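You operate a simulated robot arm through the tools that you are given. There is no shell and no other tool.

You are at the controls of a simulated robot arm. One attempt, no reset.

## Task
Gauge both parts on the post: open box if it drops over, REWORK if tight.
Fine: put the blue lid on the box; blanks and pegs stay where they are.
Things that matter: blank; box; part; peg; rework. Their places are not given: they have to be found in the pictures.

The check looks at the end state, three seconds after you hand in, the way a careful person would. Anything else that was tipped, shoved, dropped, spilled or broken makes it a failure. Lids that push on must go on centred and level and be pressed home; caps that screw on are set level and turned clockwise until they are tight.

## Robot
A 6-joint arm with a two-finger gripper, fixed in place. Base frame: the origin is at the foot of the arm, x ahead of it, y to its left, z up; the work surface is at about z = 760. Readings come in mm, degrees, newtons and seconds.
With the tool pointing down near the work surface it reaches from about 300 to 680 mm from the base axis. Its first joint turns from -66.0 to 66.0 degrees. Payload 2.45 kg.
The tool frame sits at the grasp point between the pads (the TCP): z along the fingers, y along the line on which they close. The tips reach 30 mm beyond it. The gripper opens to 106 mm. The gripper's body begins 79 mm behind the TCP.
Orientation is that of the tool frame in the base frame, as a unit quaternion [x, y, z, w]. With the fingers straight down and closing along the base's y, the tool's x points along the base's -x, its y along +y and its z along -z.

## Interface
- The arm moves only by the tool send_rows. Its argument "targets" is a list of rows, each a list of 7 numbers: the shift along the tool's x, y, z in mm, then the turn, a rotation vector about the tool's x, y, z in rad, then the finger opening in mm, from 0 to 106. In form: [[dx, dy, dz, wx, wy, wz, hand], ...]. A call has 1 to 20 rows; each row is the pose to reach, as a shift and turn from the pose commanded when the call began, along the tool's axes at that moment. A row lasts 0.2 s, in which the tool goes at most 50 mm and 8.6 degrees; a call with a longer step from one row to the next is refused whole, and so is a gripper value outside its range. A pose out of reach is approached as far as the arm can. The call stops where the force on the tool passes 90 N (or 10 N more than at its start, if that is more) or the arm is blocked; 0.2 s more then pass. The fingers move at their own pace (about 153 mm/s each) and stop on an object; they squeeze with about 37 N. The grip force told is the motor's: it shows also when the fingers shut on nothing. Time passes only in rows, and 0.2 s behind the last, so rows that repeat a pose let the fingers close. It gives the time, the measured TCP pose, the force on the tool (base axes), the opening and the grip force at its end, in the units of the frame above (readings bear some noise), with the torque about the TCP (base axes, N m) and any sound that the robot's microphone picked up, and new pictures: "pictures" is both (left out), scene, wrist or none.
- Cameras (640 x 400 px; columns grow to the right, rows downward): "scene" is fixed at [49.7, 429.6, 1374.6]; the picture's right is [-0.71, -0.71, 0.00], its down [-0.58, 0.58, -0.57] and it looks along [0.40, -0.40, -0.82] (base axes); focal length 324 px, centre (320, 200). "wrist" rides on the gripper at [76, -2, -106] in the tool frame; the picture's right is [0.02, 1.00, 0.00], its down [-0.78, 0.02, -0.62] and it looks along [-0.62, 0.01, 0.78] (tool axes); focal length 247 px, centre (320, 200).
- probe_pixels(camera, pixels): for up to 12 pixels [column, row] of the newest picture of that camera ("zoom" is the newest enlarged one), the place [x, y, z] in the base frame of the surface seen there, good to about 3 mm. It takes no simulated time.
- inspect(camera, box): a new picture of the part [left, top, right, bottom] of that camera's present view, enlarged. It takes no simulated time.
- sign_off(): hands the job in; it is judged then, once.

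Unless the task says otherwise, let go and move clear before handing in.

The tools are called after "Call:" by a JSON object that holds its "name" and its "arguments". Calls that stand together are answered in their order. send_rows: Moves the arm, as the interface text tells. Its arguments: {"type":"object","properties":{"targets":{"type":"array"},"pictures":{"type":"string","enum":["both","scene","wrist","none"]}},"required":["targets"]} The other tools are called the same way: probe_pixels (camera, pixels) gives the place of the surface under pixels of a picture; inspect (camera, box) takes an enlarged picture of a part of a camera's view; sign_off () hands the job in.

At the start:

```text
time: 0.0
ee_pos: [356.9, 187.0, 1049.4]
tcp_rot: [0.0, 1.0, 0.0, 0.001]
ft_force: [0.0, -0.3, -0.7]
moment: [0.0, -0.04, -0.01]
finger_gap: 106.2
gripper_force: 0.1
```

scene: 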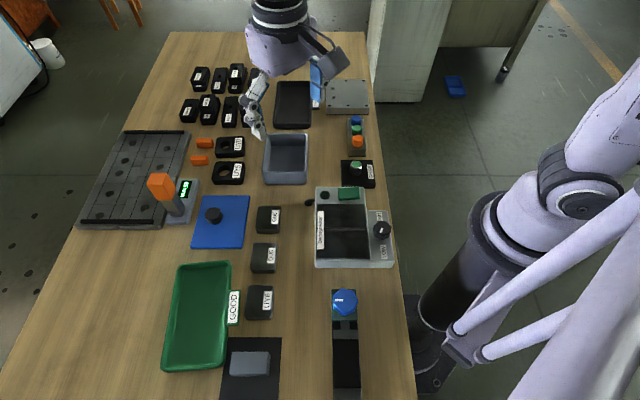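
wrist: 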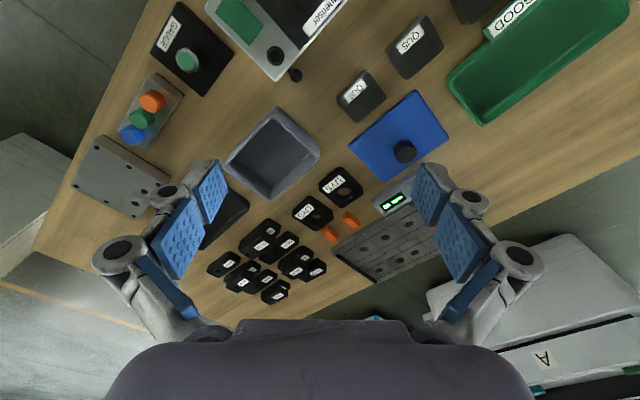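

The scene shows many objects: a gray open box near (286,158), a blue lid at (220,221), black parts near (230,146) and (228,173), and labelled blocks. I'll zoom in to read the labels before moving.

Call:
{"name": "inspect", "arguments": {"camera": "scene", "box": [170, 55, 330, 155]}}

Call:
{"name": "inspect", "arguments": {"camera": "scene", "box": [180, 125, 320, 213]}}

Call:
{"name": "inspect", "arguments": {"camera": "scene", "box": [70, 120, 230, 240]}}

Call:
{"name": "inspect", "arguments": {"camera": "scene", "box": [180, 180, 300, 330]}}

Call:
{"name": "inspect", "arguments": {"camera": "scene", "box": [290, 70, 420, 280]}}

Call:
{"name": "inspect", "arguments": {"camera": "scene", "box": [150, 250, 400, 400]}}

Call:
{"name": "inspect", "arguments": {"camera": "wrist", "box": [190, 150, 410, 310]}}

```text
4.00 times, centred on (250, 105) of scene
```

zoom: 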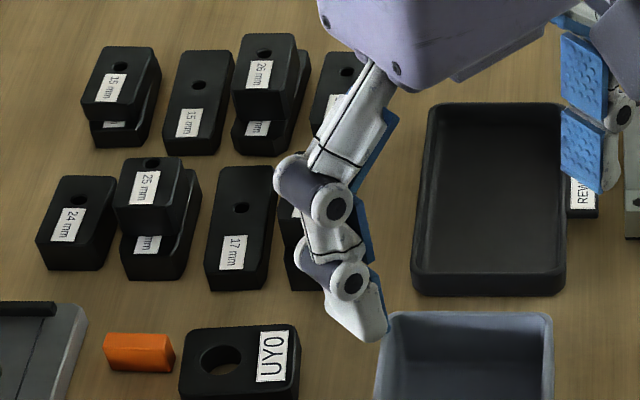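

```text
4.55 times, centred on (250, 169) of scene
```

zoom: 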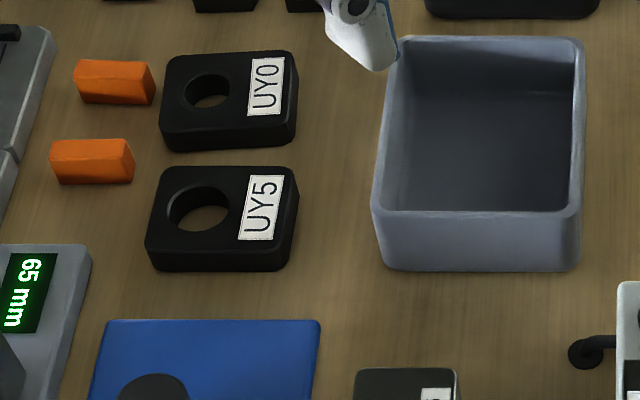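

```text
3.33 times, centred on (150, 180) of scene
```

zoom: 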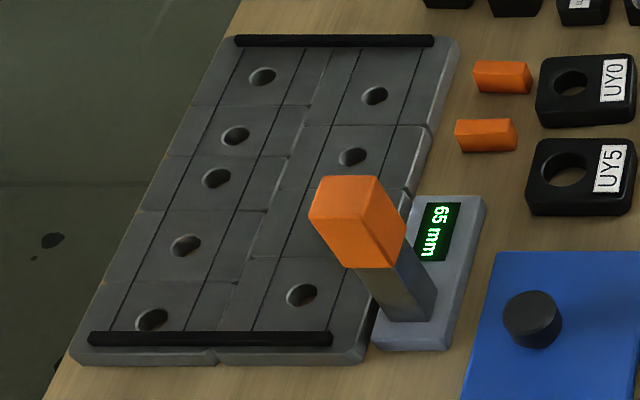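

```text
2.67 times, centred on (240, 255) of scene
```

zoom: 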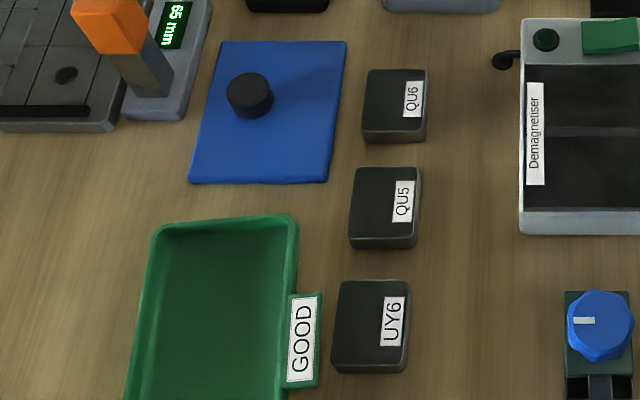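

```text
1.90 times, centred on (355, 175) of scene
```

zoom: 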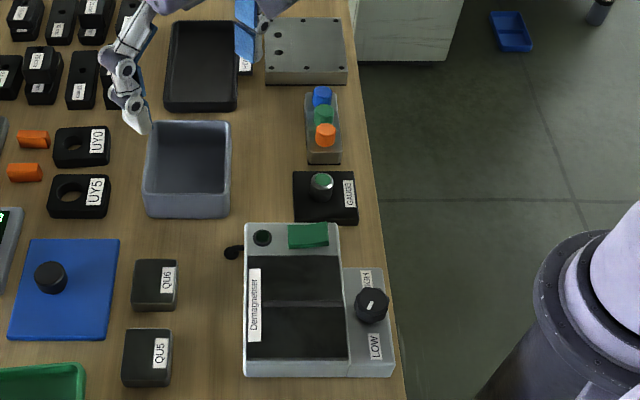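

```text
2.56 times, centred on (275, 325) of scene
```

zoom: 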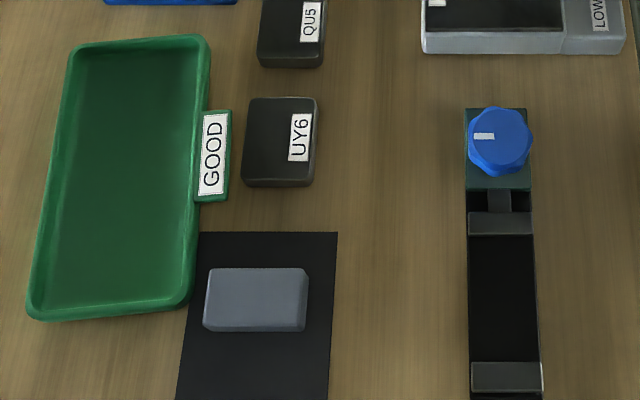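

```text
2.50 times, centred on (300, 230) of wrist
```

zoom: 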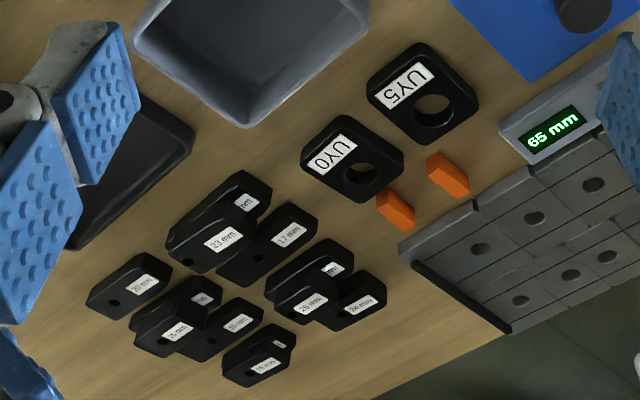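

Two holed parts (UY0, UY5) are near (230,146) and (228,173), the GAUGE post is at (357,168), the grey open box at (286,158), the REWORK tray at (293,105) and the blue lid at (220,221). Next I'll measure them.

Call:
{"name": "inspect", "arguments": {"camera": "scene", "box": [320, 105, 400, 205]}}

Call:
{"name": "probe_pixels", "arguments": {"camera": "scene", "pixels": [[356, 164], [356, 180], [342, 161], [374, 161], [343, 187], [376, 187], [366, 182], [286, 165], [265, 135], [308, 135], [264, 172], [307, 172]]}}

Call:
{"name": "probe_pixels", "arguments": {"camera": "scene", "pixels": [[218, 138], [244, 138], [217, 152], [244, 152], [226, 146], [216, 164], [244, 164], [214, 179], [244, 179], [224, 173], [205, 205], [213, 216]]}}

Call:
{"name": "probe_pixels", "arguments": {"camera": "scene", "pixels": [[204, 197], [249, 197], [193, 247], [241, 247], [213, 214], [203, 215], [222, 215], [278, 84], [310, 84], [275, 126], [309, 126], [292, 105]]}}

```text
4.00 times, centred on (360, 155) of scene
```

zoom: 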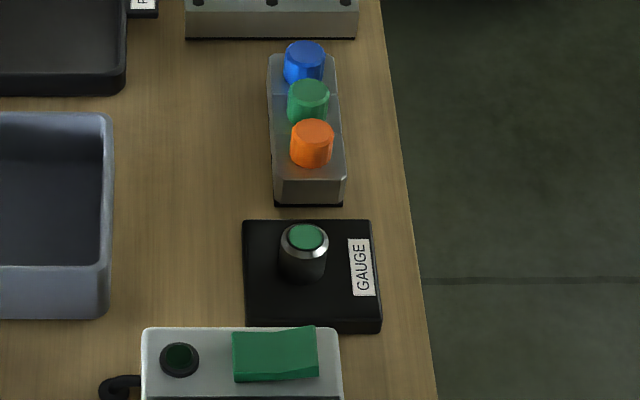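

```text
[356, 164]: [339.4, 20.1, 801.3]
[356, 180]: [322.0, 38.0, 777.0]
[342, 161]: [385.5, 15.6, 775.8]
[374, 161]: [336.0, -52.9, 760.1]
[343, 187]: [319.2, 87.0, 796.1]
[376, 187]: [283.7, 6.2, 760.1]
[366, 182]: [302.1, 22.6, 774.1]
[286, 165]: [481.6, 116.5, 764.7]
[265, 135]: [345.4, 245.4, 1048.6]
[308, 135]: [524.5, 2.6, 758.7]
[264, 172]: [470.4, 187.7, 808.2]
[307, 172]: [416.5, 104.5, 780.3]
```

```text
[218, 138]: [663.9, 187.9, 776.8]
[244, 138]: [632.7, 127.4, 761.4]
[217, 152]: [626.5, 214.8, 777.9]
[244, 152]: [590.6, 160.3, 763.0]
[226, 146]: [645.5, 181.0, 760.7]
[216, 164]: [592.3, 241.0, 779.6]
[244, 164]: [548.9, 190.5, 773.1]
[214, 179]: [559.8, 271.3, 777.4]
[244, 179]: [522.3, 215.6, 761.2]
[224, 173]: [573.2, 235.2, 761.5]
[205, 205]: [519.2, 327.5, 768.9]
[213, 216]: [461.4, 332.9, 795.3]
```

```text
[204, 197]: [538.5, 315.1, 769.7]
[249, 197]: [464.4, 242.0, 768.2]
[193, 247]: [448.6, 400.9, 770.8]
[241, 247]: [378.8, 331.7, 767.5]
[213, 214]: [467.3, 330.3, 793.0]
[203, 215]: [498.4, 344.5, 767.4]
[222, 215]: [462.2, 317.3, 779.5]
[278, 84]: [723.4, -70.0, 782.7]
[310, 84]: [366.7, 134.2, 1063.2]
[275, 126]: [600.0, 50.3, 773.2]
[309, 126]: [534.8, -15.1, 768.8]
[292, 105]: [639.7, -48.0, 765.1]
```

Scene objects are aligned about 45° to the base axes, with the gauge post at about (339,20,801). I'll zoom in on each item to get sharper edges.

Call:
{"name": "inspect", "arguments": {"camera": "scene", "box": [335, 150, 383, 190]}}

Call:
{"name": "probe_pixels", "arguments": {"camera": "zoom", "pixels": [[285, 170], [240, 160], [325, 160], [285, 130], [285, 205], [285, 260], [100, 150], [480, 150], [100, 440], [520, 440], [90, 500], [400, 500]]}}

```text
10.00 times, centred on (359, 170) of scene
```

zoom: 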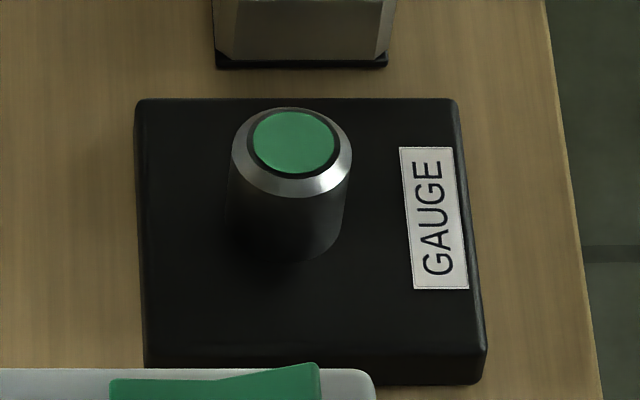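

```text
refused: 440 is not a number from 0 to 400
```

The gauge post is clear in the zoom: centred around (292,142), chamfered top. I'll probe points on it.

Call:
{"name": "probe_pixels", "arguments": {"camera": "zoom", "pixels": [[292, 142], [238, 150], [346, 150], [292, 112], [292, 190], [290, 235], [150, 110], [445, 110], [160, 340], [470, 350], [290, 300], [380, 250]]}}

Call:
{"name": "inspect", "arguments": {"camera": "scene", "box": [208, 130, 256, 190]}}

```text
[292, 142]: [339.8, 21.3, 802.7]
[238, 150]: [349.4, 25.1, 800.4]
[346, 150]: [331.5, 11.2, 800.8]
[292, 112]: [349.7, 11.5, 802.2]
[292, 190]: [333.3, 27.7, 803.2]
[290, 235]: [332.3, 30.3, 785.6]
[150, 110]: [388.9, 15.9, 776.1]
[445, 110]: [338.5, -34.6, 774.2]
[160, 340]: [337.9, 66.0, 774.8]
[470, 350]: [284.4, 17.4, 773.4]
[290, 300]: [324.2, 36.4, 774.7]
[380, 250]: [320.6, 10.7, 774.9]
```

```text
6.67 times, centred on (232, 160) of scene
```

zoom: 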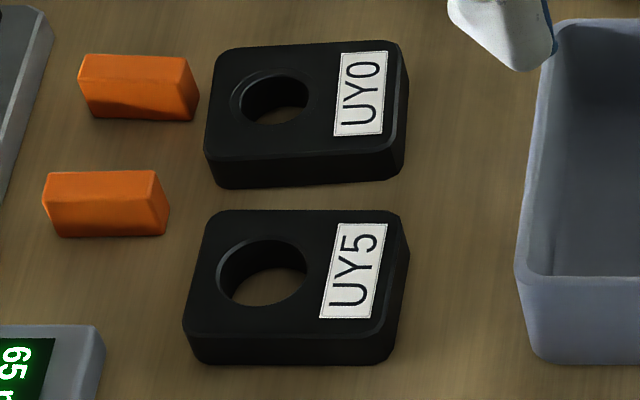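

The hole edges in this zoom: UY0 left (230,100) right (310,95); UY5 left (217,275) right (308,270). Probe them and the part outlines.

Call:
{"name": "probe_pixels", "arguments": {"camera": "zoom", "pixels": [[228, 98], [312, 92], [270, 71], [272, 128], [220, 52], [395, 45], [208, 152], [400, 150], [250, 85], [320, 130], [265, 40], [265, 165]]}}

Call:
{"name": "probe_pixels", "arguments": {"camera": "zoom", "pixels": [[213, 278], [312, 268], [265, 233], [258, 310], [208, 218], [396, 216], [190, 328], [385, 330], [265, 214], [255, 330], [200, 270], [400, 270]]}}

```text
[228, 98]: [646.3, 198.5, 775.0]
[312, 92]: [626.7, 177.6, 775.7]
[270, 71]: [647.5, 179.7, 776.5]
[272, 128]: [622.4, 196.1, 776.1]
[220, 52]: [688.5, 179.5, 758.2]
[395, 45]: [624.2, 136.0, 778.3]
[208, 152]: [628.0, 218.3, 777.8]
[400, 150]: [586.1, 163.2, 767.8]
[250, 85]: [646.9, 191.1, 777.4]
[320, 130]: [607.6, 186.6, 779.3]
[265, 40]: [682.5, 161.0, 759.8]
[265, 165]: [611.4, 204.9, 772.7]
```

```text
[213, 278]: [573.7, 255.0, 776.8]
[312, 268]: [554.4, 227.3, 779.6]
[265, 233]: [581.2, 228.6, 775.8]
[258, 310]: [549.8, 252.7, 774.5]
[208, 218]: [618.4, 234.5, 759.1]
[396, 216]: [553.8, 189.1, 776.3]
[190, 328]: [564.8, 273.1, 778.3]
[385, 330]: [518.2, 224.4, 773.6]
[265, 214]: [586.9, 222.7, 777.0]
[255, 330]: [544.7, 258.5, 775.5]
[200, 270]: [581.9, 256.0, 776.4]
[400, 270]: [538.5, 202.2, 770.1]
```

The gauge post is about 22.7 mm in diameter, centred near (340,19.5), with its top at 802. UY0's bore looks close to that size and UY5's clearly larger. I'll turn the tool 45° and bring the wrist camera above the two parts for a better look.

Call:
{"name": "send_rows", "arguments": {"targets": [[-25.3, -10.5, 19.8, 0, 0, -0.131, 106], [-50.7, -21, 39.7, 0, 0, -0.262, 106], [-76, -31.5, 59.5, 0, 0, -0.393, 106], [-101.3, -42, 79.3, 0, 0, -0.524, 106], [-126.7, -52.5, 99.2, 0, 0, -0.654, 106], [-152, -63, 119, 0, 0, -0.785, 106]], "pictures": "both"}}

```text
time: 1.4
ee_pos: [511.3, 123.1, 930.1]
tcp_rot: [-0.384, 0.923, 0.0, 0.001]
ft_force: [0.1, 0.2, 0.2]
moment: [-0.02, 0.02, -0.02]
finger_gap: 105.9
gripper_force: 0.0
```

scene: 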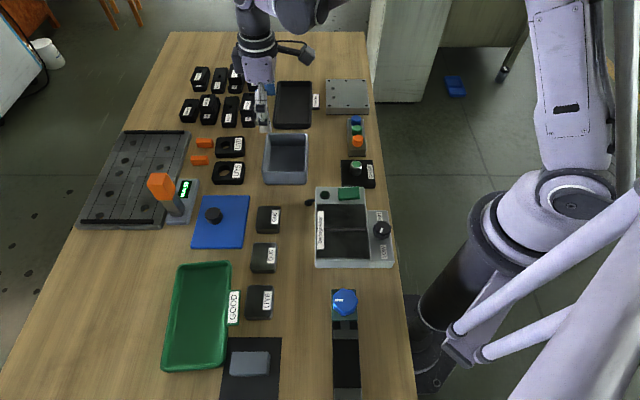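
wrist: 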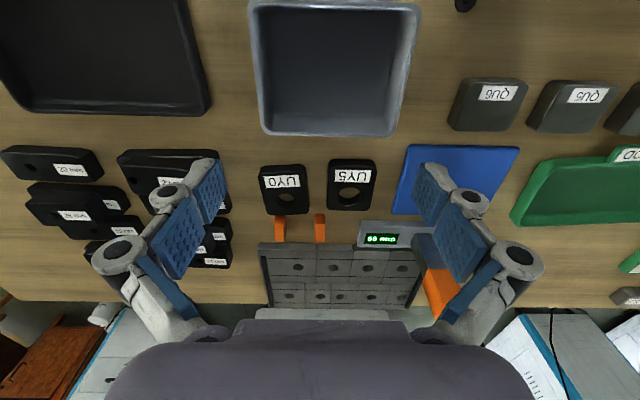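

Wrist view now shows UY0 at (284,190) and UY5 at (351,185) from above. Zoom in and measure bores and edges.

Call:
{"name": "inspect", "arguments": {"camera": "wrist", "box": [250, 150, 390, 238]}}

Call:
{"name": "probe_pixels", "arguments": {"camera": "wrist", "pixels": [[286, 189], [351, 185], [260, 168], [306, 166], [265, 212], [307, 211], [329, 161], [374, 161], [328, 209], [374, 209], [280, 220], [320, 220]]}}

```text
4.55 times, centred on (320, 194) of wrist
```

zoom: 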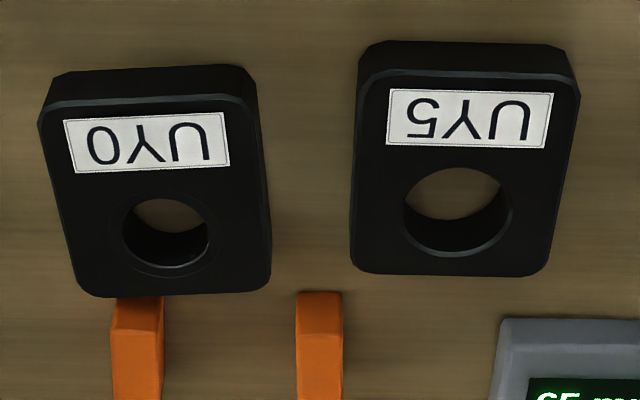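

```text
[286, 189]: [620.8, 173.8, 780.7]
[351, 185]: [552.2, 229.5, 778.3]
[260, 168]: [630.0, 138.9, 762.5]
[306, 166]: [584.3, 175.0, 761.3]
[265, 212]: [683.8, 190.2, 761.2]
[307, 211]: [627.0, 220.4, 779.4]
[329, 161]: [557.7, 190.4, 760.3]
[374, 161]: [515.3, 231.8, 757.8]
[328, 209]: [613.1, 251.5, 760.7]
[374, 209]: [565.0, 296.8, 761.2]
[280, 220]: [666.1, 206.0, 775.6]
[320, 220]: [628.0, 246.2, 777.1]
```

I'll probe the top-face corners and hole rims of both parts in this zoom.

Call:
{"name": "probe_pixels", "arguments": {"camera": "zoom", "pixels": [[48, 115], [252, 105], [80, 285], [265, 285], [116, 232], [217, 226], [167, 190], [167, 276], [150, 108], [172, 290], [60, 190], [258, 190]]}}

Call:
{"name": "probe_pixels", "arguments": {"camera": "zoom", "pixels": [[366, 95], [570, 95], [358, 262], [545, 265], [402, 210], [513, 212], [458, 166], [458, 257], [465, 80], [450, 270], [362, 190], [558, 190]]}}

```text
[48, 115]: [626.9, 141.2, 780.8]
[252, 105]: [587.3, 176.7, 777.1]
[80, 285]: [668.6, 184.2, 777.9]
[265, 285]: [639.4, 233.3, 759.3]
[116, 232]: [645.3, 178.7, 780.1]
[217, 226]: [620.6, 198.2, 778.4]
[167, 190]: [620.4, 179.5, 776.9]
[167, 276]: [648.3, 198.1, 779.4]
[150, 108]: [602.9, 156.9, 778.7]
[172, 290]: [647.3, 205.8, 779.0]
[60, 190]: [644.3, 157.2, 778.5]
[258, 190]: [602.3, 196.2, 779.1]
```

```text
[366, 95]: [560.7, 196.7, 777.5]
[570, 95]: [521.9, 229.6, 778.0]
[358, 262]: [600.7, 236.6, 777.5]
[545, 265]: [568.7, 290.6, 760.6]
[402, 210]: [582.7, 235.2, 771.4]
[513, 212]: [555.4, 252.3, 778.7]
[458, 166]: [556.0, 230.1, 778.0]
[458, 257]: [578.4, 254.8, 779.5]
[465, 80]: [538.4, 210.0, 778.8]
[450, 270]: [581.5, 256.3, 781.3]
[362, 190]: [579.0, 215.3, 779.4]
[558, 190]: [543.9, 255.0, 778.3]
```

Bores and edges are measured: UY0's hole is at about (634.5,188.3), yawed about 47.8°, and UY5's is at about (566.5,242), yawed about 45°. I'll go above UY0 with the fingers across its short side.

Call:
{"name": "send_rows", "arguments": {"targets": [[-33.3, -10.3, 15, 0, 0, -0.011, 90], [-66.5, -20.7, 30, 0, 0, -0.022, 80], [-99.8, -31, 50, 0, 0, -0.033, 76], [-133.1, -41.4, 70, 0, 0, -0.045, 76], [-133.1, -41.4, 70, 0, 0, -0.045, 76], [-133.1, -41.4, 70, 0, 0, -0.045, 76]], "pictures": "both"}}

```text
time: 2.8
ee_pos: [633.9, 187.8, 860.3]
tcp_rot: [-0.404, 0.915, 0.001, 0.002]
ft_force: [-0.8, 0.9, -0.9]
moment: [0.0, 0.0, 0.0]
finger_gap: 76.1
gripper_force: 0.1
```

scene: 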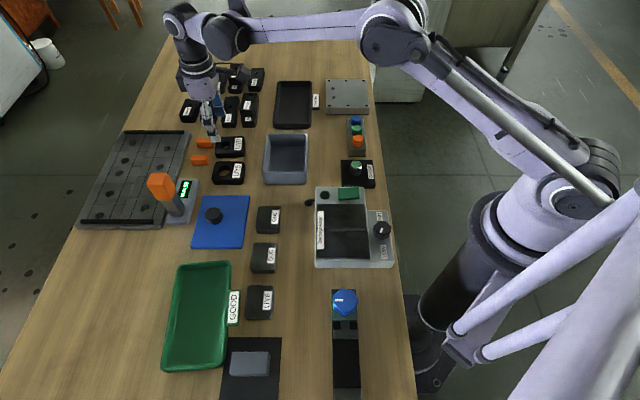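
wrist: 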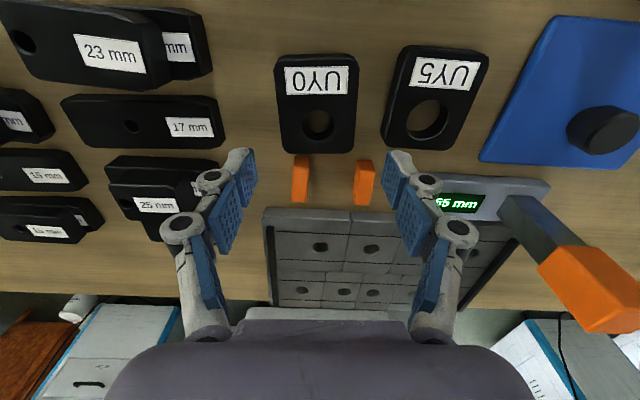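

The tool is above UY0 with the yaw matching (part sides are vertical at columns 280 and 355). I'll check the hole position with a zoom before descending.

Call:
{"name": "inspect", "arguments": {"camera": "wrist", "box": [250, 40, 410, 140]}}

Call:
{"name": "probe_pixels", "arguments": {"camera": "wrist", "pixels": [[277, 110], [357, 110], [316, 52], [318, 152], [299, 123], [334, 123], [382, 130], [398, 70], [240, 160], [395, 160], [218, 120], [301, 160]]}}

```text
4.00 times, centred on (330, 90) of wrist
```

zoom: 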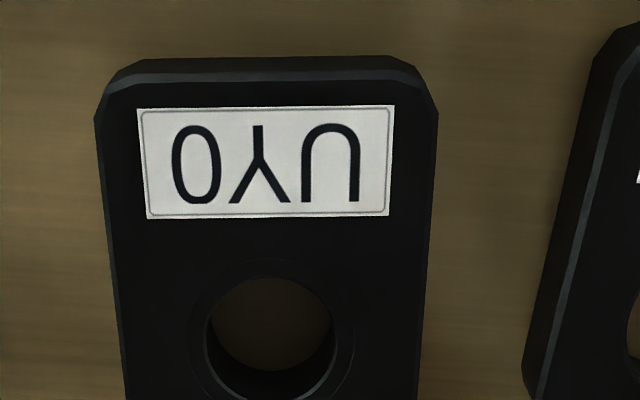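

```text
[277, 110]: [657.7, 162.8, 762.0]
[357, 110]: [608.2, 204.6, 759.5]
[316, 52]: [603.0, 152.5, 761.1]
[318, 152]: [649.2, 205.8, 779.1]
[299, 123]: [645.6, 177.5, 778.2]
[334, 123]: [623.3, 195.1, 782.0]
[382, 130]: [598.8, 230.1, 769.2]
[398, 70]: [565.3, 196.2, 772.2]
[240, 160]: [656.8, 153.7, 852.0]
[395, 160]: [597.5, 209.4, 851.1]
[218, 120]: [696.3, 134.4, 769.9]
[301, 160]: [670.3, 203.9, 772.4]
```

The alignment is good: the hole is at (634.5,186.5) against the TCP at (634,188). I'll descend to TCP z≈794, with the tips just above the table, and close on the part.

Call:
{"name": "send_rows", "arguments": {"targets": [[0, 0, 30, 0, 0, 0, 76], [0, 0, 50, 0, 0, 0, 76], [0, 0, 60, 0, 0, 0, 76], [0, 0, 66, 0, 0, 0, 76], [0, 0, 66, 0, 0, 0, 76]], "pictures": "both"}}

```text
time: 4.0
ee_pos: [634.5, 189.1, 793.2]
tcp_rot: [-0.403, 0.915, 0.0, 0.001]
ft_force: [0.1, 0.5, 0.4]
moment: [0.01, -0.03, -0.01]
finger_gap: 75.9
gripper_force: 0.1
```

scene: 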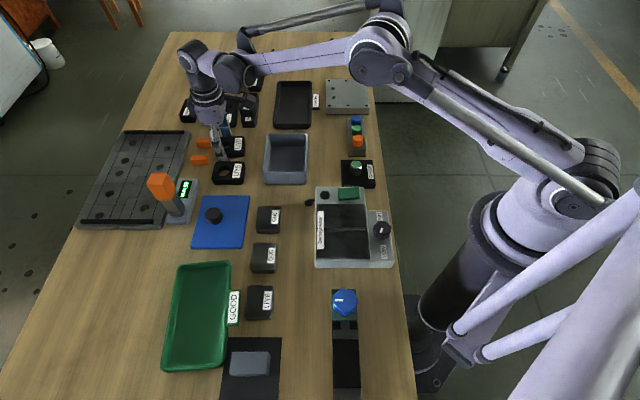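
wrist: 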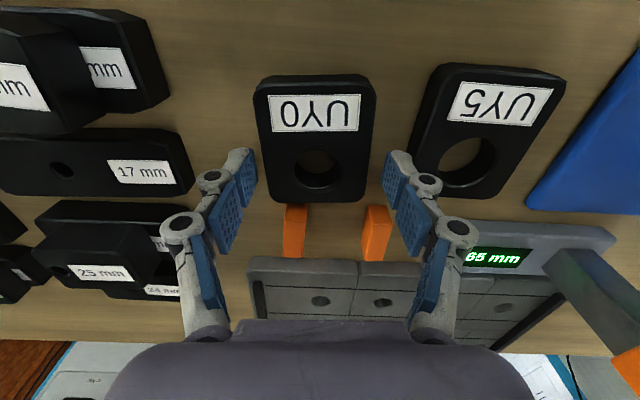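

The fingers straddle UY0 and the hole at (318,170) is under the TCP. Now I'll close.

Call:
{"name": "send_rows", "arguments": {"targets": [[0, 0, 0, 0, 0, 0, 50], [0, 0, 0, 0, 0, 0, 40], [0, 0, 0, 0, 0, 0, 40], [0, 0, 0, 0, 0, 0, 40]], "pictures": "wrist"}}

```text
time: 5.0
ee_pos: [634.0, 188.3, 793.5]
tcp_rot: [-0.403, 0.915, -0.001, 0.001]
ft_force: [4.4, -3.1, 8.7]
moment: [-0.26, -0.33, 0.01]
finger_gap: 60.2
gripper_force: 37.2
```

wrist: 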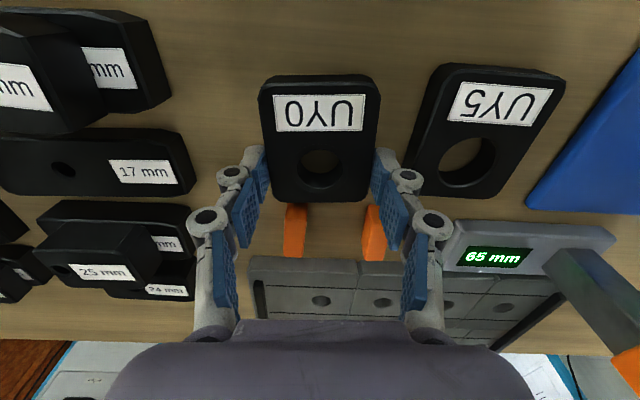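

The part is gripped at 60.2 mm. I'll lift straight up.

Call:
{"name": "send_rows", "arguments": {"targets": [[0, 0, -5, 0, 0, 0, 40], [0, 0, -25, 0, 0, 0, 40], [0, 0, -60, 0, 0, 0, 40], [0, 0, -87, 0, 0, 0, 40], [0, 0, -87, 0, 0, 0, 40], [0, 0, -87, 0, 0, 0, 40]], "pictures": "both"}}

```text
time: 6.4
ee_pos: [634.4, 188.9, 881.6]
tcp_rot: [-0.403, 0.915, 0.0, 0.001]
ft_force: [0.1, -0.9, -4.9]
moment: [0.04, -0.05, -0.01]
finger_gap: 60.0
gripper_force: 36.8
```

scene: 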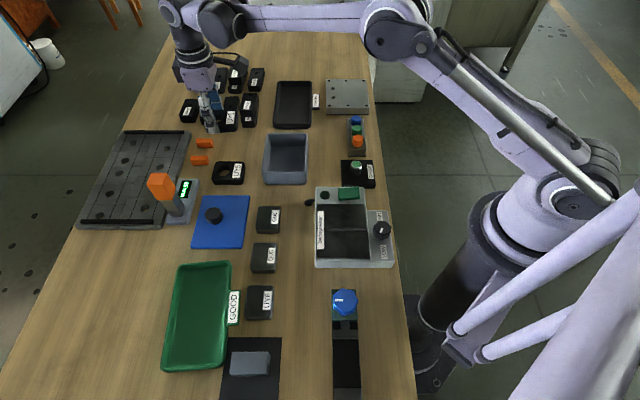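
wrist: 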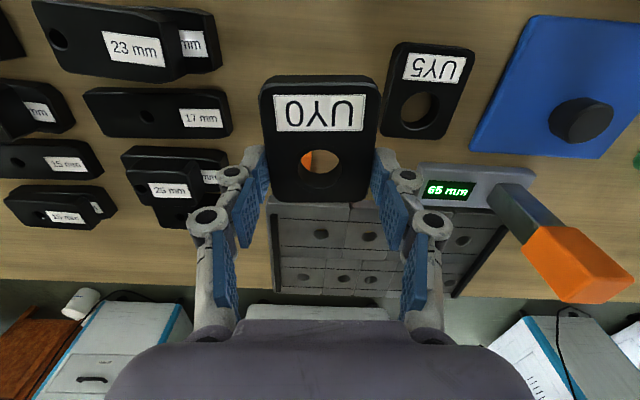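

UY0 is held (about 5 N) and level. I'll measure where its hole sits relative to the TCP while it is in the hand.

Call:
{"name": "inspect", "arguments": {"camera": "wrist", "box": [270, 130, 370, 205]}}

```text
5.33 times, centred on (320, 168) of wrist
```

zoom: 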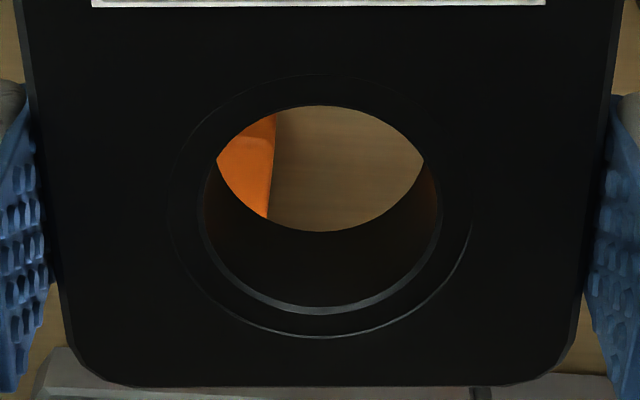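

Ring edges in the zoom are at left (172,206), right (470,206), top (321,77) and bottom (321,335). I'll probe around them.

Call:
{"name": "probe_pixels", "arguments": {"camera": "zoom", "pixels": [[168, 206], [474, 206], [321, 72], [321, 340], [60, 206], [590, 206], [100, 380], [560, 380], [100, 100], [560, 100], [321, 10], [321, 380]]}}

Call:
{"name": "probe_pixels", "arguments": {"camera": "wrist", "pixels": [[262, 90], [378, 90], [320, 84], [320, 200], [285, 195], [360, 195], [270, 140], [372, 140], [291, 168], [349, 168], [320, 143], [320, 194]]}}

```text
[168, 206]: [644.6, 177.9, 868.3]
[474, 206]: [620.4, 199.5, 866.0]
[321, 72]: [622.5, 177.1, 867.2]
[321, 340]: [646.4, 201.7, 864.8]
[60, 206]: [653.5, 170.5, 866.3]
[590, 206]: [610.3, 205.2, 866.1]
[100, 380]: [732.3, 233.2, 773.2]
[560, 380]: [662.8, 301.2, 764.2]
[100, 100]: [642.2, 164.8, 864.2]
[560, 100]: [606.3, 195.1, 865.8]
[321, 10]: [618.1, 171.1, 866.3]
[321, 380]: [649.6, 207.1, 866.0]
```

```text
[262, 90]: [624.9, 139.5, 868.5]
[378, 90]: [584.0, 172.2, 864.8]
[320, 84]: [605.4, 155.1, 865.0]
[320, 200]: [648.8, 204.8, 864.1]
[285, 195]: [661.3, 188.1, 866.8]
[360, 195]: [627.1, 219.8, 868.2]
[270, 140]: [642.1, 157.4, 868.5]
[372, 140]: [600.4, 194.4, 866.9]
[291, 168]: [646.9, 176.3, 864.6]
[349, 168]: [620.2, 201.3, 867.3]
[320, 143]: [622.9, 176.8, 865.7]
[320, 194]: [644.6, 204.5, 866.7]
```

The hole centre is within about 1 mm of the TCP and the part bottom is about 33 mm below it. I'll carry UY0 high to a spot beside the gauge so the wrist camera can see the post clearly.

Call:
{"name": "send_rows", "arguments": {"targets": [[40, 4, -4, 0, 0, 0.0, 40], [85, 8.5, -6, 0, 0, 0.01, 40], [132, 13, -6, 0, 0, 0.02, 40], [180, 18, -6, 0, 0, 0.03, 40], [228, 22.8, -6, 0, 0, 0.04, 40], [275, 27.5, -6, 0, 0, 0.045, 40], [310, 31, -6, 0, 0, 0.045, 40], [326.4, 32.6, -6, 0, 0, 0.045, 40], [326.4, 32.6, -6, 0, 0, 0.045, 40], [326.4, 32.6, -6, 0, 0, 0.045, 40]], "pictures": "both"}}

```text
time: 8.6
ee_pos: [389.1, -31.3, 887.1]
tcp_rot: [-0.382, 0.924, 0.0, 0.001]
ft_force: [-0.1, -1.2, -5.2]
moment: [0.05, -0.04, -0.02]
finger_gap: 59.4
gripper_force: 37.2
```

scene: 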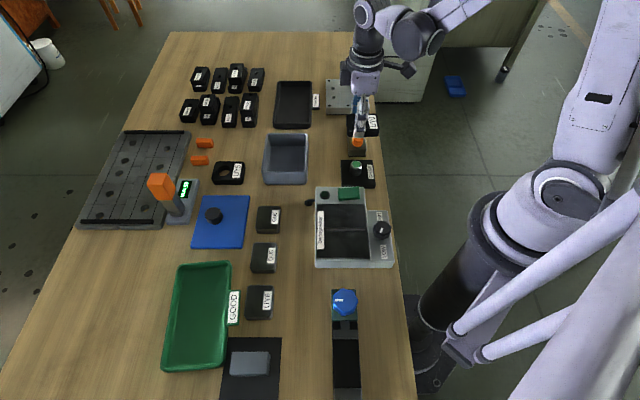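
wrist: 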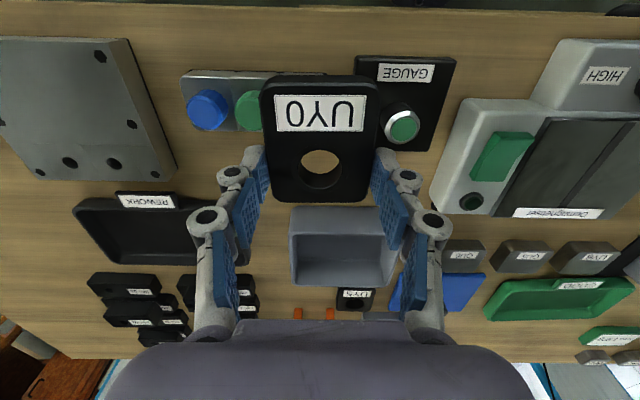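

The post is visible at (402,127) next to the held part. I'll zoom in and probe its top ring.

Call:
{"name": "inspect", "arguments": {"camera": "wrist", "box": [362, 95, 442, 155]}}

```text
6.67 times, centred on (402, 125) of wrist
```

zoom: 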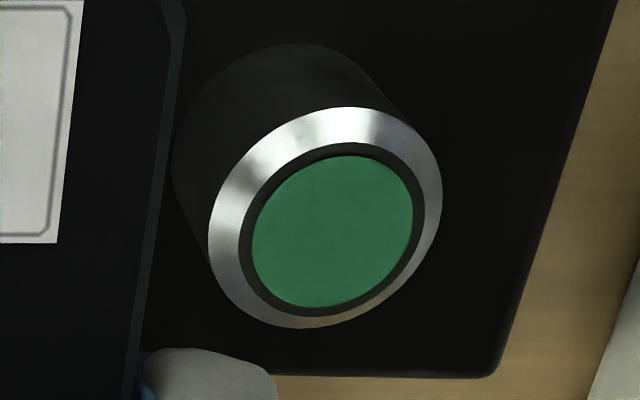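

Call:
{"name": "probe_pixels", "arguments": {"camera": "zoom", "pixels": [[214, 240], [438, 180], [340, 112], [310, 323], [255, 155], [395, 295], [255, 250], [410, 190], [345, 160], [318, 303], [333, 230], [300, 60]]}}

```text
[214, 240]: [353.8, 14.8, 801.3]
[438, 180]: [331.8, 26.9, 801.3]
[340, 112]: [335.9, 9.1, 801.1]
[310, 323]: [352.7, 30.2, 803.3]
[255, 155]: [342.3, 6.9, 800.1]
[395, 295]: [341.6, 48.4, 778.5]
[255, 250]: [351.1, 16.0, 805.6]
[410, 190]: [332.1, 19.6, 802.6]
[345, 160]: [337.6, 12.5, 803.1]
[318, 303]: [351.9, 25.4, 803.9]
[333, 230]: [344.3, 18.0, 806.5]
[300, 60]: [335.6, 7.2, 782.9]
```

Post outer diameter from pixels ≈27.7 mm, centre ≈(342,19.5). Now position the held hole over it, still well above (part bottom ≈ 30 mm clear), and look through the hole.

Call:
{"name": "send_rows", "arguments": {"targets": [[-1, 25, 0, 0, 0, 0, 40], [-2.7, 55, 5, 0, 0, 0, 40], [-2.7, 68.7, 17, 0, 0, 0, 40], [-2.7, 68.7, 17, 0, 0, 0, 40], [-2.7, 68.7, 17, 0, 0, 0, 40]], "pictures": "both"}}

Call:
{"name": "inspect", "arguments": {"camera": "wrist", "box": [270, 130, 370, 205]}}

Call:
{"name": "inspect", "arguments": {"camera": "scene", "box": [310, 100, 410, 200]}}

```text
time: 9.8
ee_pos: [343.5, 20.3, 868.5]
tcp_rot: [-0.383, 0.924, 0.001, 0.001]
ft_force: [-0.1, 0.0, -5.1]
moment: [0.04, -0.03, -0.02]
finger_gap: 59.8
gripper_force: 37.1
```

scene: 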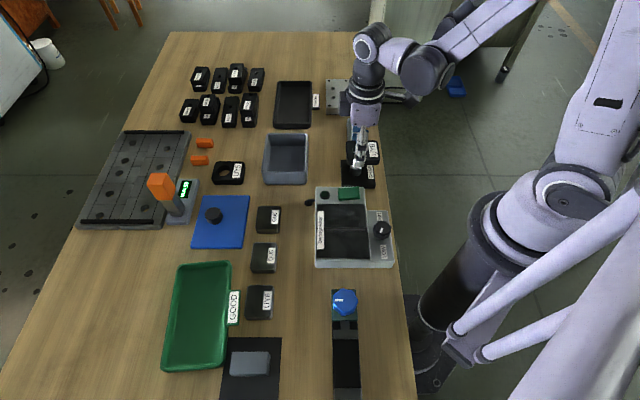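
wrist: 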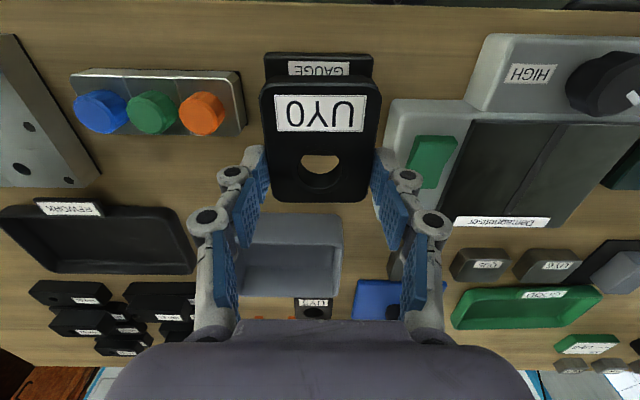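

```text
5.33 times, centred on (320, 168) of wrist
```

zoom: 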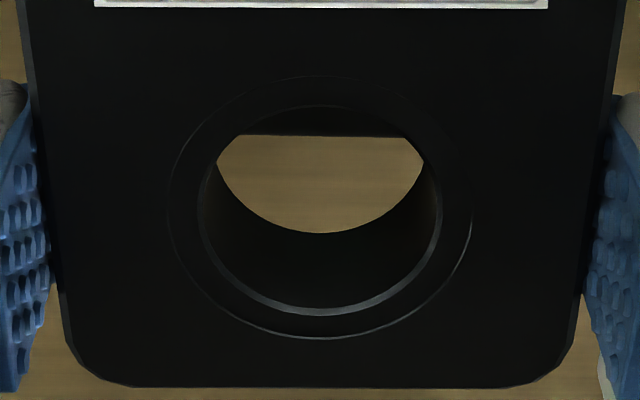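

```text
4.00 times, centred on (360, 150) of scene
```

zoom: 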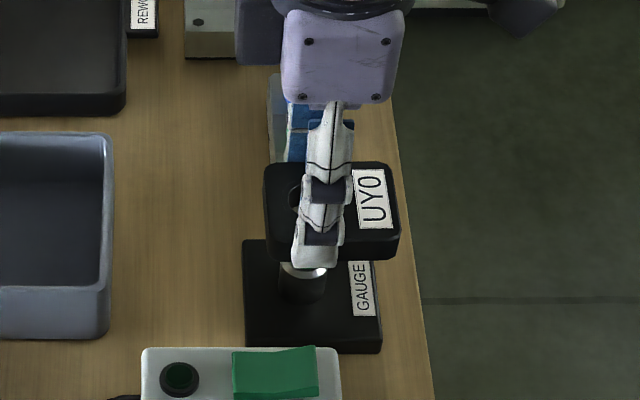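

The oblique view hides the post behind the hole wall, so I'll go by force. I'll lower until the part bottom is just above the post top.

Call:
{"name": "send_rows", "arguments": {"targets": [[0, 0, 15, 0, 0, 0, 40], [0, 0, 26, 0, 0, 0, 40], [0, 0, 31, 0, 0, 0, 40], [0, 0, 31, 0, 0, 0, 40]], "pictures": "both"}}

Call:
{"name": "inspect", "arguments": {"camera": "wrist", "box": [270, 130, 370, 205]}}

Call:
{"name": "inspect", "arguments": {"camera": "scene", "box": [320, 130, 400, 200]}}

```text
time: 10.8
ee_pos: [342.4, 20.3, 838.9]
tcp_rot: [-0.383, 0.924, 0.0, 0.001]
ft_force: [0.1, 0.3, -4.7]
moment: [0.08, -0.04, -0.01]
finger_gap: 59.7
gripper_force: 37.1
```

scene: 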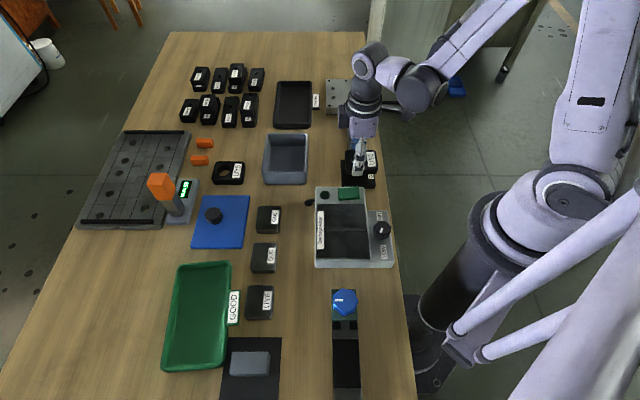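
wrist: 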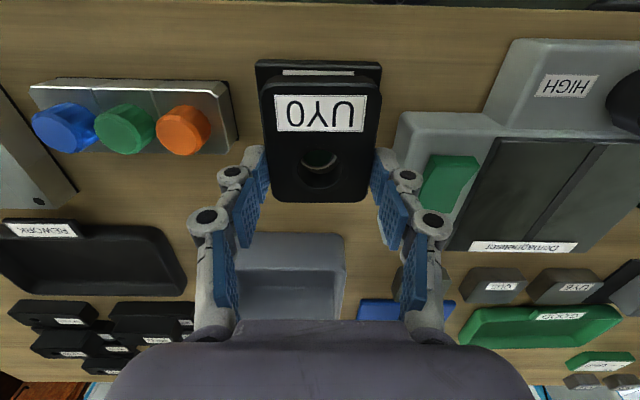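

```text
5.33 times, centred on (320, 168) of wrist
```

zoom: 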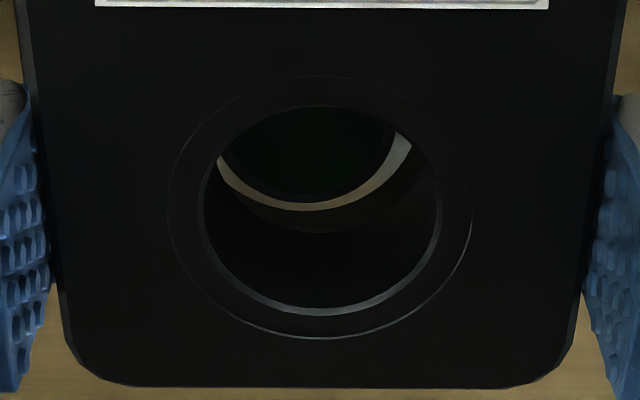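

```text
5.71 times, centred on (360, 165) of scene
```

zoom: 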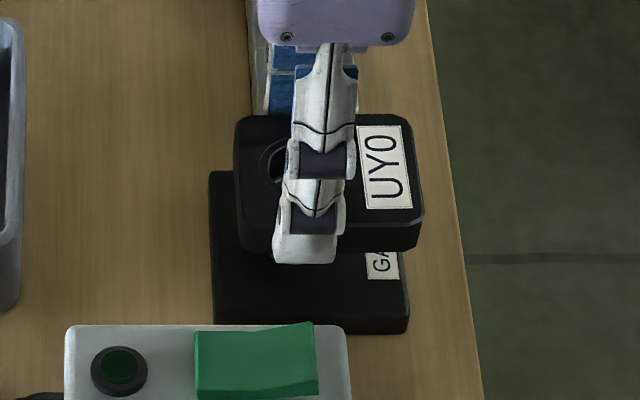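

Through the hole I can see the post cap and steel ring, about 0.9 mm left of the bore centre. I'll shift by that amount and lower in small steps, watching force.

Call:
{"name": "send_rows", "arguments": {"targets": [[0, -0.9, 2, 0, 0, 0, 40], [0, -0.9, 4, 0, 0, 0, 40], [0, -0.9, 4, 0, 0, 0, 40]], "pictures": "wrist"}}

Call:
{"name": "inspect", "arguments": {"camera": "wrist", "box": [270, 130, 370, 205]}}

```text
time: 11.6
ee_pos: [343.9, 19.6, 836.7]
tcp_rot: [-0.383, 0.924, -0.003, 0.001]
ft_force: [-1.8, -12.9, 31.2]
moment: [-0.46, 0.02, 0.22]
finger_gap: 59.9
gripper_force: 37.1
```

wrist: 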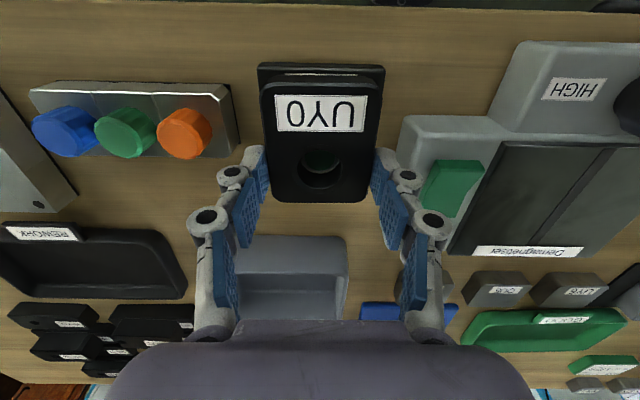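

```text
5.33 times, centred on (320, 168) of wrist
```

zoom: 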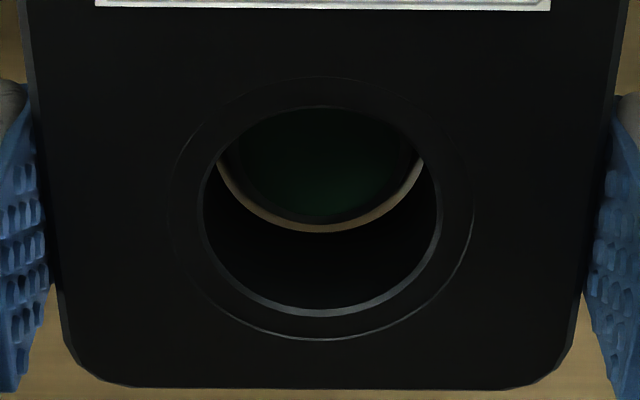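

At TCP z 836.7 the part meets the post with about 36 N of contact force and some side force. To rule out misalignment, I'll back off, shift the way the side force pushes (+x, −y in the tool frame), and try again.

Call:
{"name": "send_rows", "arguments": {"targets": [[0, 0, -3, 0, 0, 0, 40], [0.8, -0.6, -3, 0, 0, 0, 40], [0.8, -0.6, -1.5, 0, 0, 0, 40], [0.8, -0.6, -1, 0, 0, 0, 40], [0.8, -0.6, -1, 0, 0, 0, 40]], "pictures": "wrist"}}

Call:
{"name": "inspect", "arguments": {"camera": "wrist", "box": [270, 130, 370, 205]}}

```text
time: 12.8
ee_pos: [343.9, 20.1, 835.8]
tcp_rot: [-0.383, 0.924, 0.001, 0.0]
ft_force: [0.0, 1.0, -5.2]
moment: [0.04, -0.07, -0.01]
finger_gap: 59.6
gripper_force: 36.5
```

wrist: 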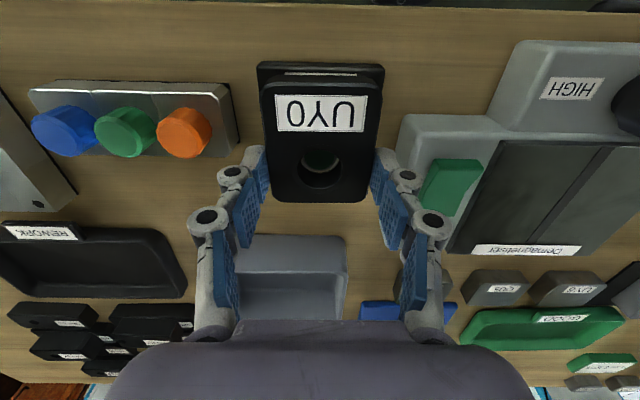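

```text
5.33 times, centred on (320, 168) of wrist
```

zoom: 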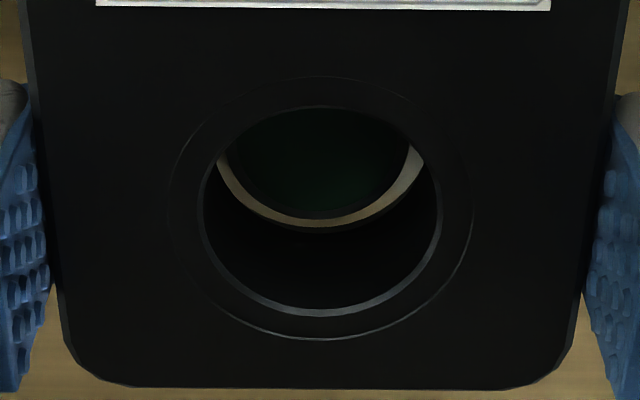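

The contact cleared at this height and the force is back to the part's weight alone. I'll keep lowering slowly.

Call:
{"name": "send_rows", "arguments": {"targets": [[0, -0.2, 0.7, 0, 0, 0, 40], [0, -0.2, 1.4, 0, 0, 0, 40], [0, -0.2, 1.4, 0, 0, 0, 40]], "pictures": "wrist"}}

Call:
{"name": "inspect", "arguments": {"camera": "wrist", "box": [270, 130, 370, 205]}}

```text
time: 13.6
ee_pos: [344.0, 19.2, 834.8]
tcp_rot: [-0.382, 0.924, 0.0, 0.001]
ft_force: [-2.0, -1.2, 27.9]
moment: [-0.03, 0.02, 0.03]
finger_gap: 59.3
gripper_force: 37.2
```

wrist: 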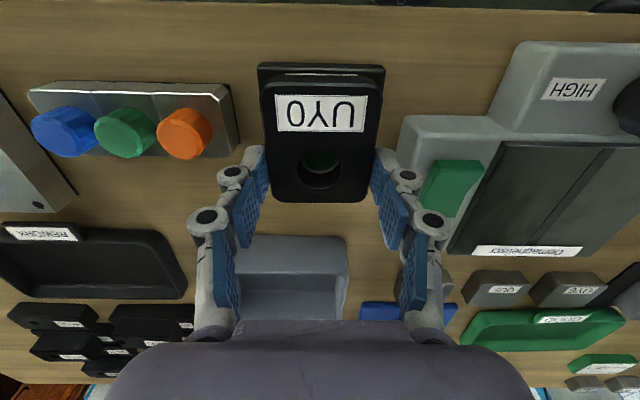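

```text
5.33 times, centred on (320, 168) of wrist
```

zoom: 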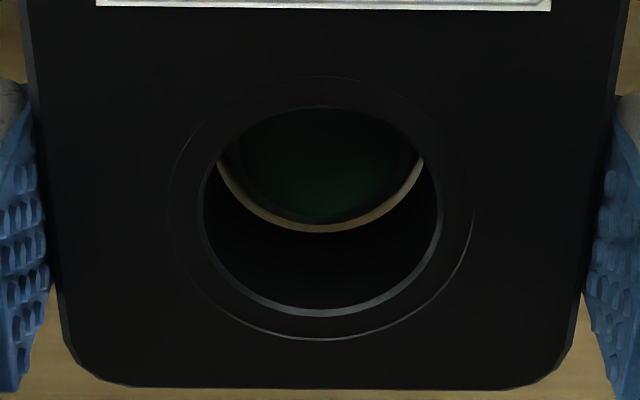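

Now the part sits centred (side forces of about 1–2 N, no moment) with 33 N vertical and won't go over the chamfer. UY0's bore is smaller than the post, so it is tight and goes to REWORK. I'll lift and head toward the REWORK tray for a look.

Call:
{"name": "send_rows", "arguments": {"targets": [[0, 0, -5, 0, 0, 0, 40], [0, 0, -25, 0, 0, 0, 40], [0, 0, -60, 0, 0, 0, 40], [0, 0, -72, 0, 0, 0, 40], [0, 0, -72, 0, 0, 0, 40]], "pictures": "both"}}

Call:
{"name": "inspect", "arguments": {"camera": "scene", "box": [260, 70, 330, 135]}}

Call:
{"name": "probe_pixels", "arguments": {"camera": "zoom", "pixels": [[158, 85], [455, 85], [140, 310], [465, 310], [300, 90], [300, 300], [160, 200], [460, 200], [300, 200], [500, 200], [300, 125], [200, 200]]}}

```text
time: 14.8
ee_pos: [343.2, 19.6, 907.0]
tcp_rot: [-0.383, 0.924, 0.0, 0.001]
ft_force: [0.1, 0.1, -4.7]
moment: [0.05, -0.05, -0.01]
finger_gap: 59.7
gripper_force: 36.8
```

scene: 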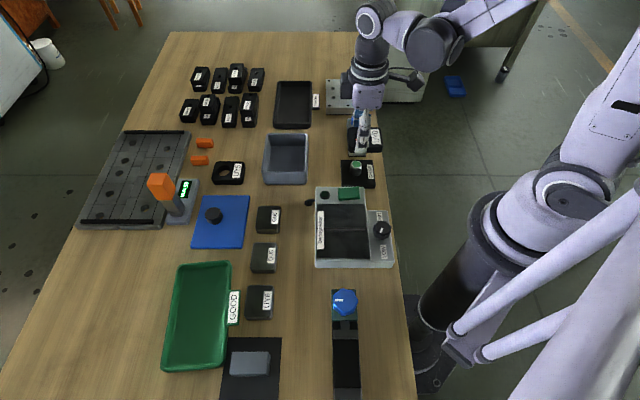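
wrist: 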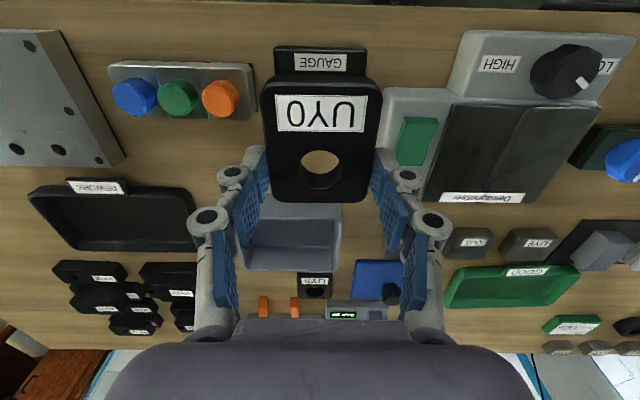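

```text
6.15 times, centred on (295, 102) of scene
```

zoom: 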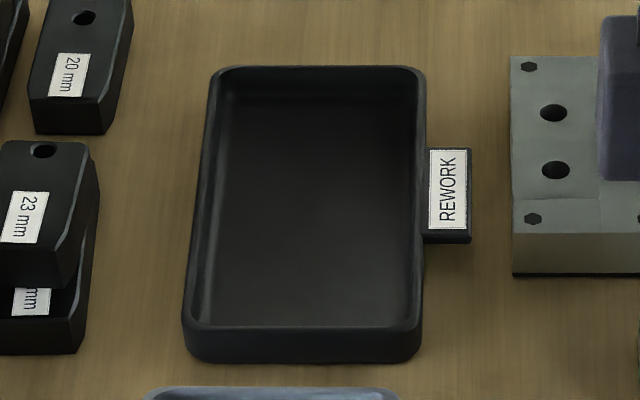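

```text
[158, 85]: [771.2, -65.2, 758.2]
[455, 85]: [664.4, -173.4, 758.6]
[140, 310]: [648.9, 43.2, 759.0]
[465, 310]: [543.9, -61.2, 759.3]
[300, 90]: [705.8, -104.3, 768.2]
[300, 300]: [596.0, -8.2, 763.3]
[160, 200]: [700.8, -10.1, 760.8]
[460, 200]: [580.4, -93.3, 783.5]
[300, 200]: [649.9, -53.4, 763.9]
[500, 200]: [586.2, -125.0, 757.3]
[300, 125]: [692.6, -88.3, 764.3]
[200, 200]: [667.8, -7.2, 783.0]
```

I'll probe the tray walls more exactly to set the drop spot.

Call:
{"name": "probe_pixels", "arguments": {"camera": "zoom", "pixels": [[203, 200], [418, 200], [225, 200], [400, 200], [310, 75], [310, 330], [310, 115], [310, 310], [195, 330], [415, 330], [220, 72], [415, 72]]}}

Call:
{"name": "probe_pixels", "arguments": {"camera": "wrist", "pixels": [[31, 193], [190, 189], [75, 247], [195, 245], [120, 215], [120, 190], [130, 250], [55, 220], [192, 215], [224, 95], [135, 95], [220, 70]]}}

```text
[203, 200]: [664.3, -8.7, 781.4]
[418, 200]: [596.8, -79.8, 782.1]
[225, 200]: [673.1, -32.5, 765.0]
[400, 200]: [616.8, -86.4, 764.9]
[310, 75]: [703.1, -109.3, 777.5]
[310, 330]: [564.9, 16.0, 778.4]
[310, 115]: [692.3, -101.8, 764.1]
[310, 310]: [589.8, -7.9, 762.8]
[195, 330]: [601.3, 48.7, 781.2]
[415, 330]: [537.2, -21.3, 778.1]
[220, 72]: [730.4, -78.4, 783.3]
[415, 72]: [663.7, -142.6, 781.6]
```

```text
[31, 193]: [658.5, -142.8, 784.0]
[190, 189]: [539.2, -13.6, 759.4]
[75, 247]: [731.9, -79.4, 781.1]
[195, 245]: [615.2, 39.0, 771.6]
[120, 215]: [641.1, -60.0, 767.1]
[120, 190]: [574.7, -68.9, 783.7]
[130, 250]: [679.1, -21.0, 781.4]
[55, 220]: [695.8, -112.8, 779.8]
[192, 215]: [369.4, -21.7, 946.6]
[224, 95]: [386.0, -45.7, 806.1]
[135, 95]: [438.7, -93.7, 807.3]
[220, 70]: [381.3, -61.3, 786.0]
```

Tray rim corners are (601,49), (537,-21), (730,-78) and (664,-143), with the floor at z≈764. I'll move above it with the part centred on the tray width.

Call:
{"name": "send_rows", "arguments": {"targets": [[-12, -18, 0, 0, 0, 0, 40], [-40, -60, 0, 0, 0, 0, 40], [-67, -100, 0, 0, 0, 0, 40], [-94, -141, 0, 0, 0, 0, 40], [-121, -181, 5, 0, 0, 0, 40], [-148, -222, 15, 0, 0, 0, 40], [-168.7, -253, 27, 0, 0, 0, 40], [-168.7, -253, 27, 0, 0, 0, 40], [-168.7, -253, 27, 0, 0, 0, 40]], "pictures": "both"}}

```text
refused: row 2 steps farther than a row can; nothing moved
```

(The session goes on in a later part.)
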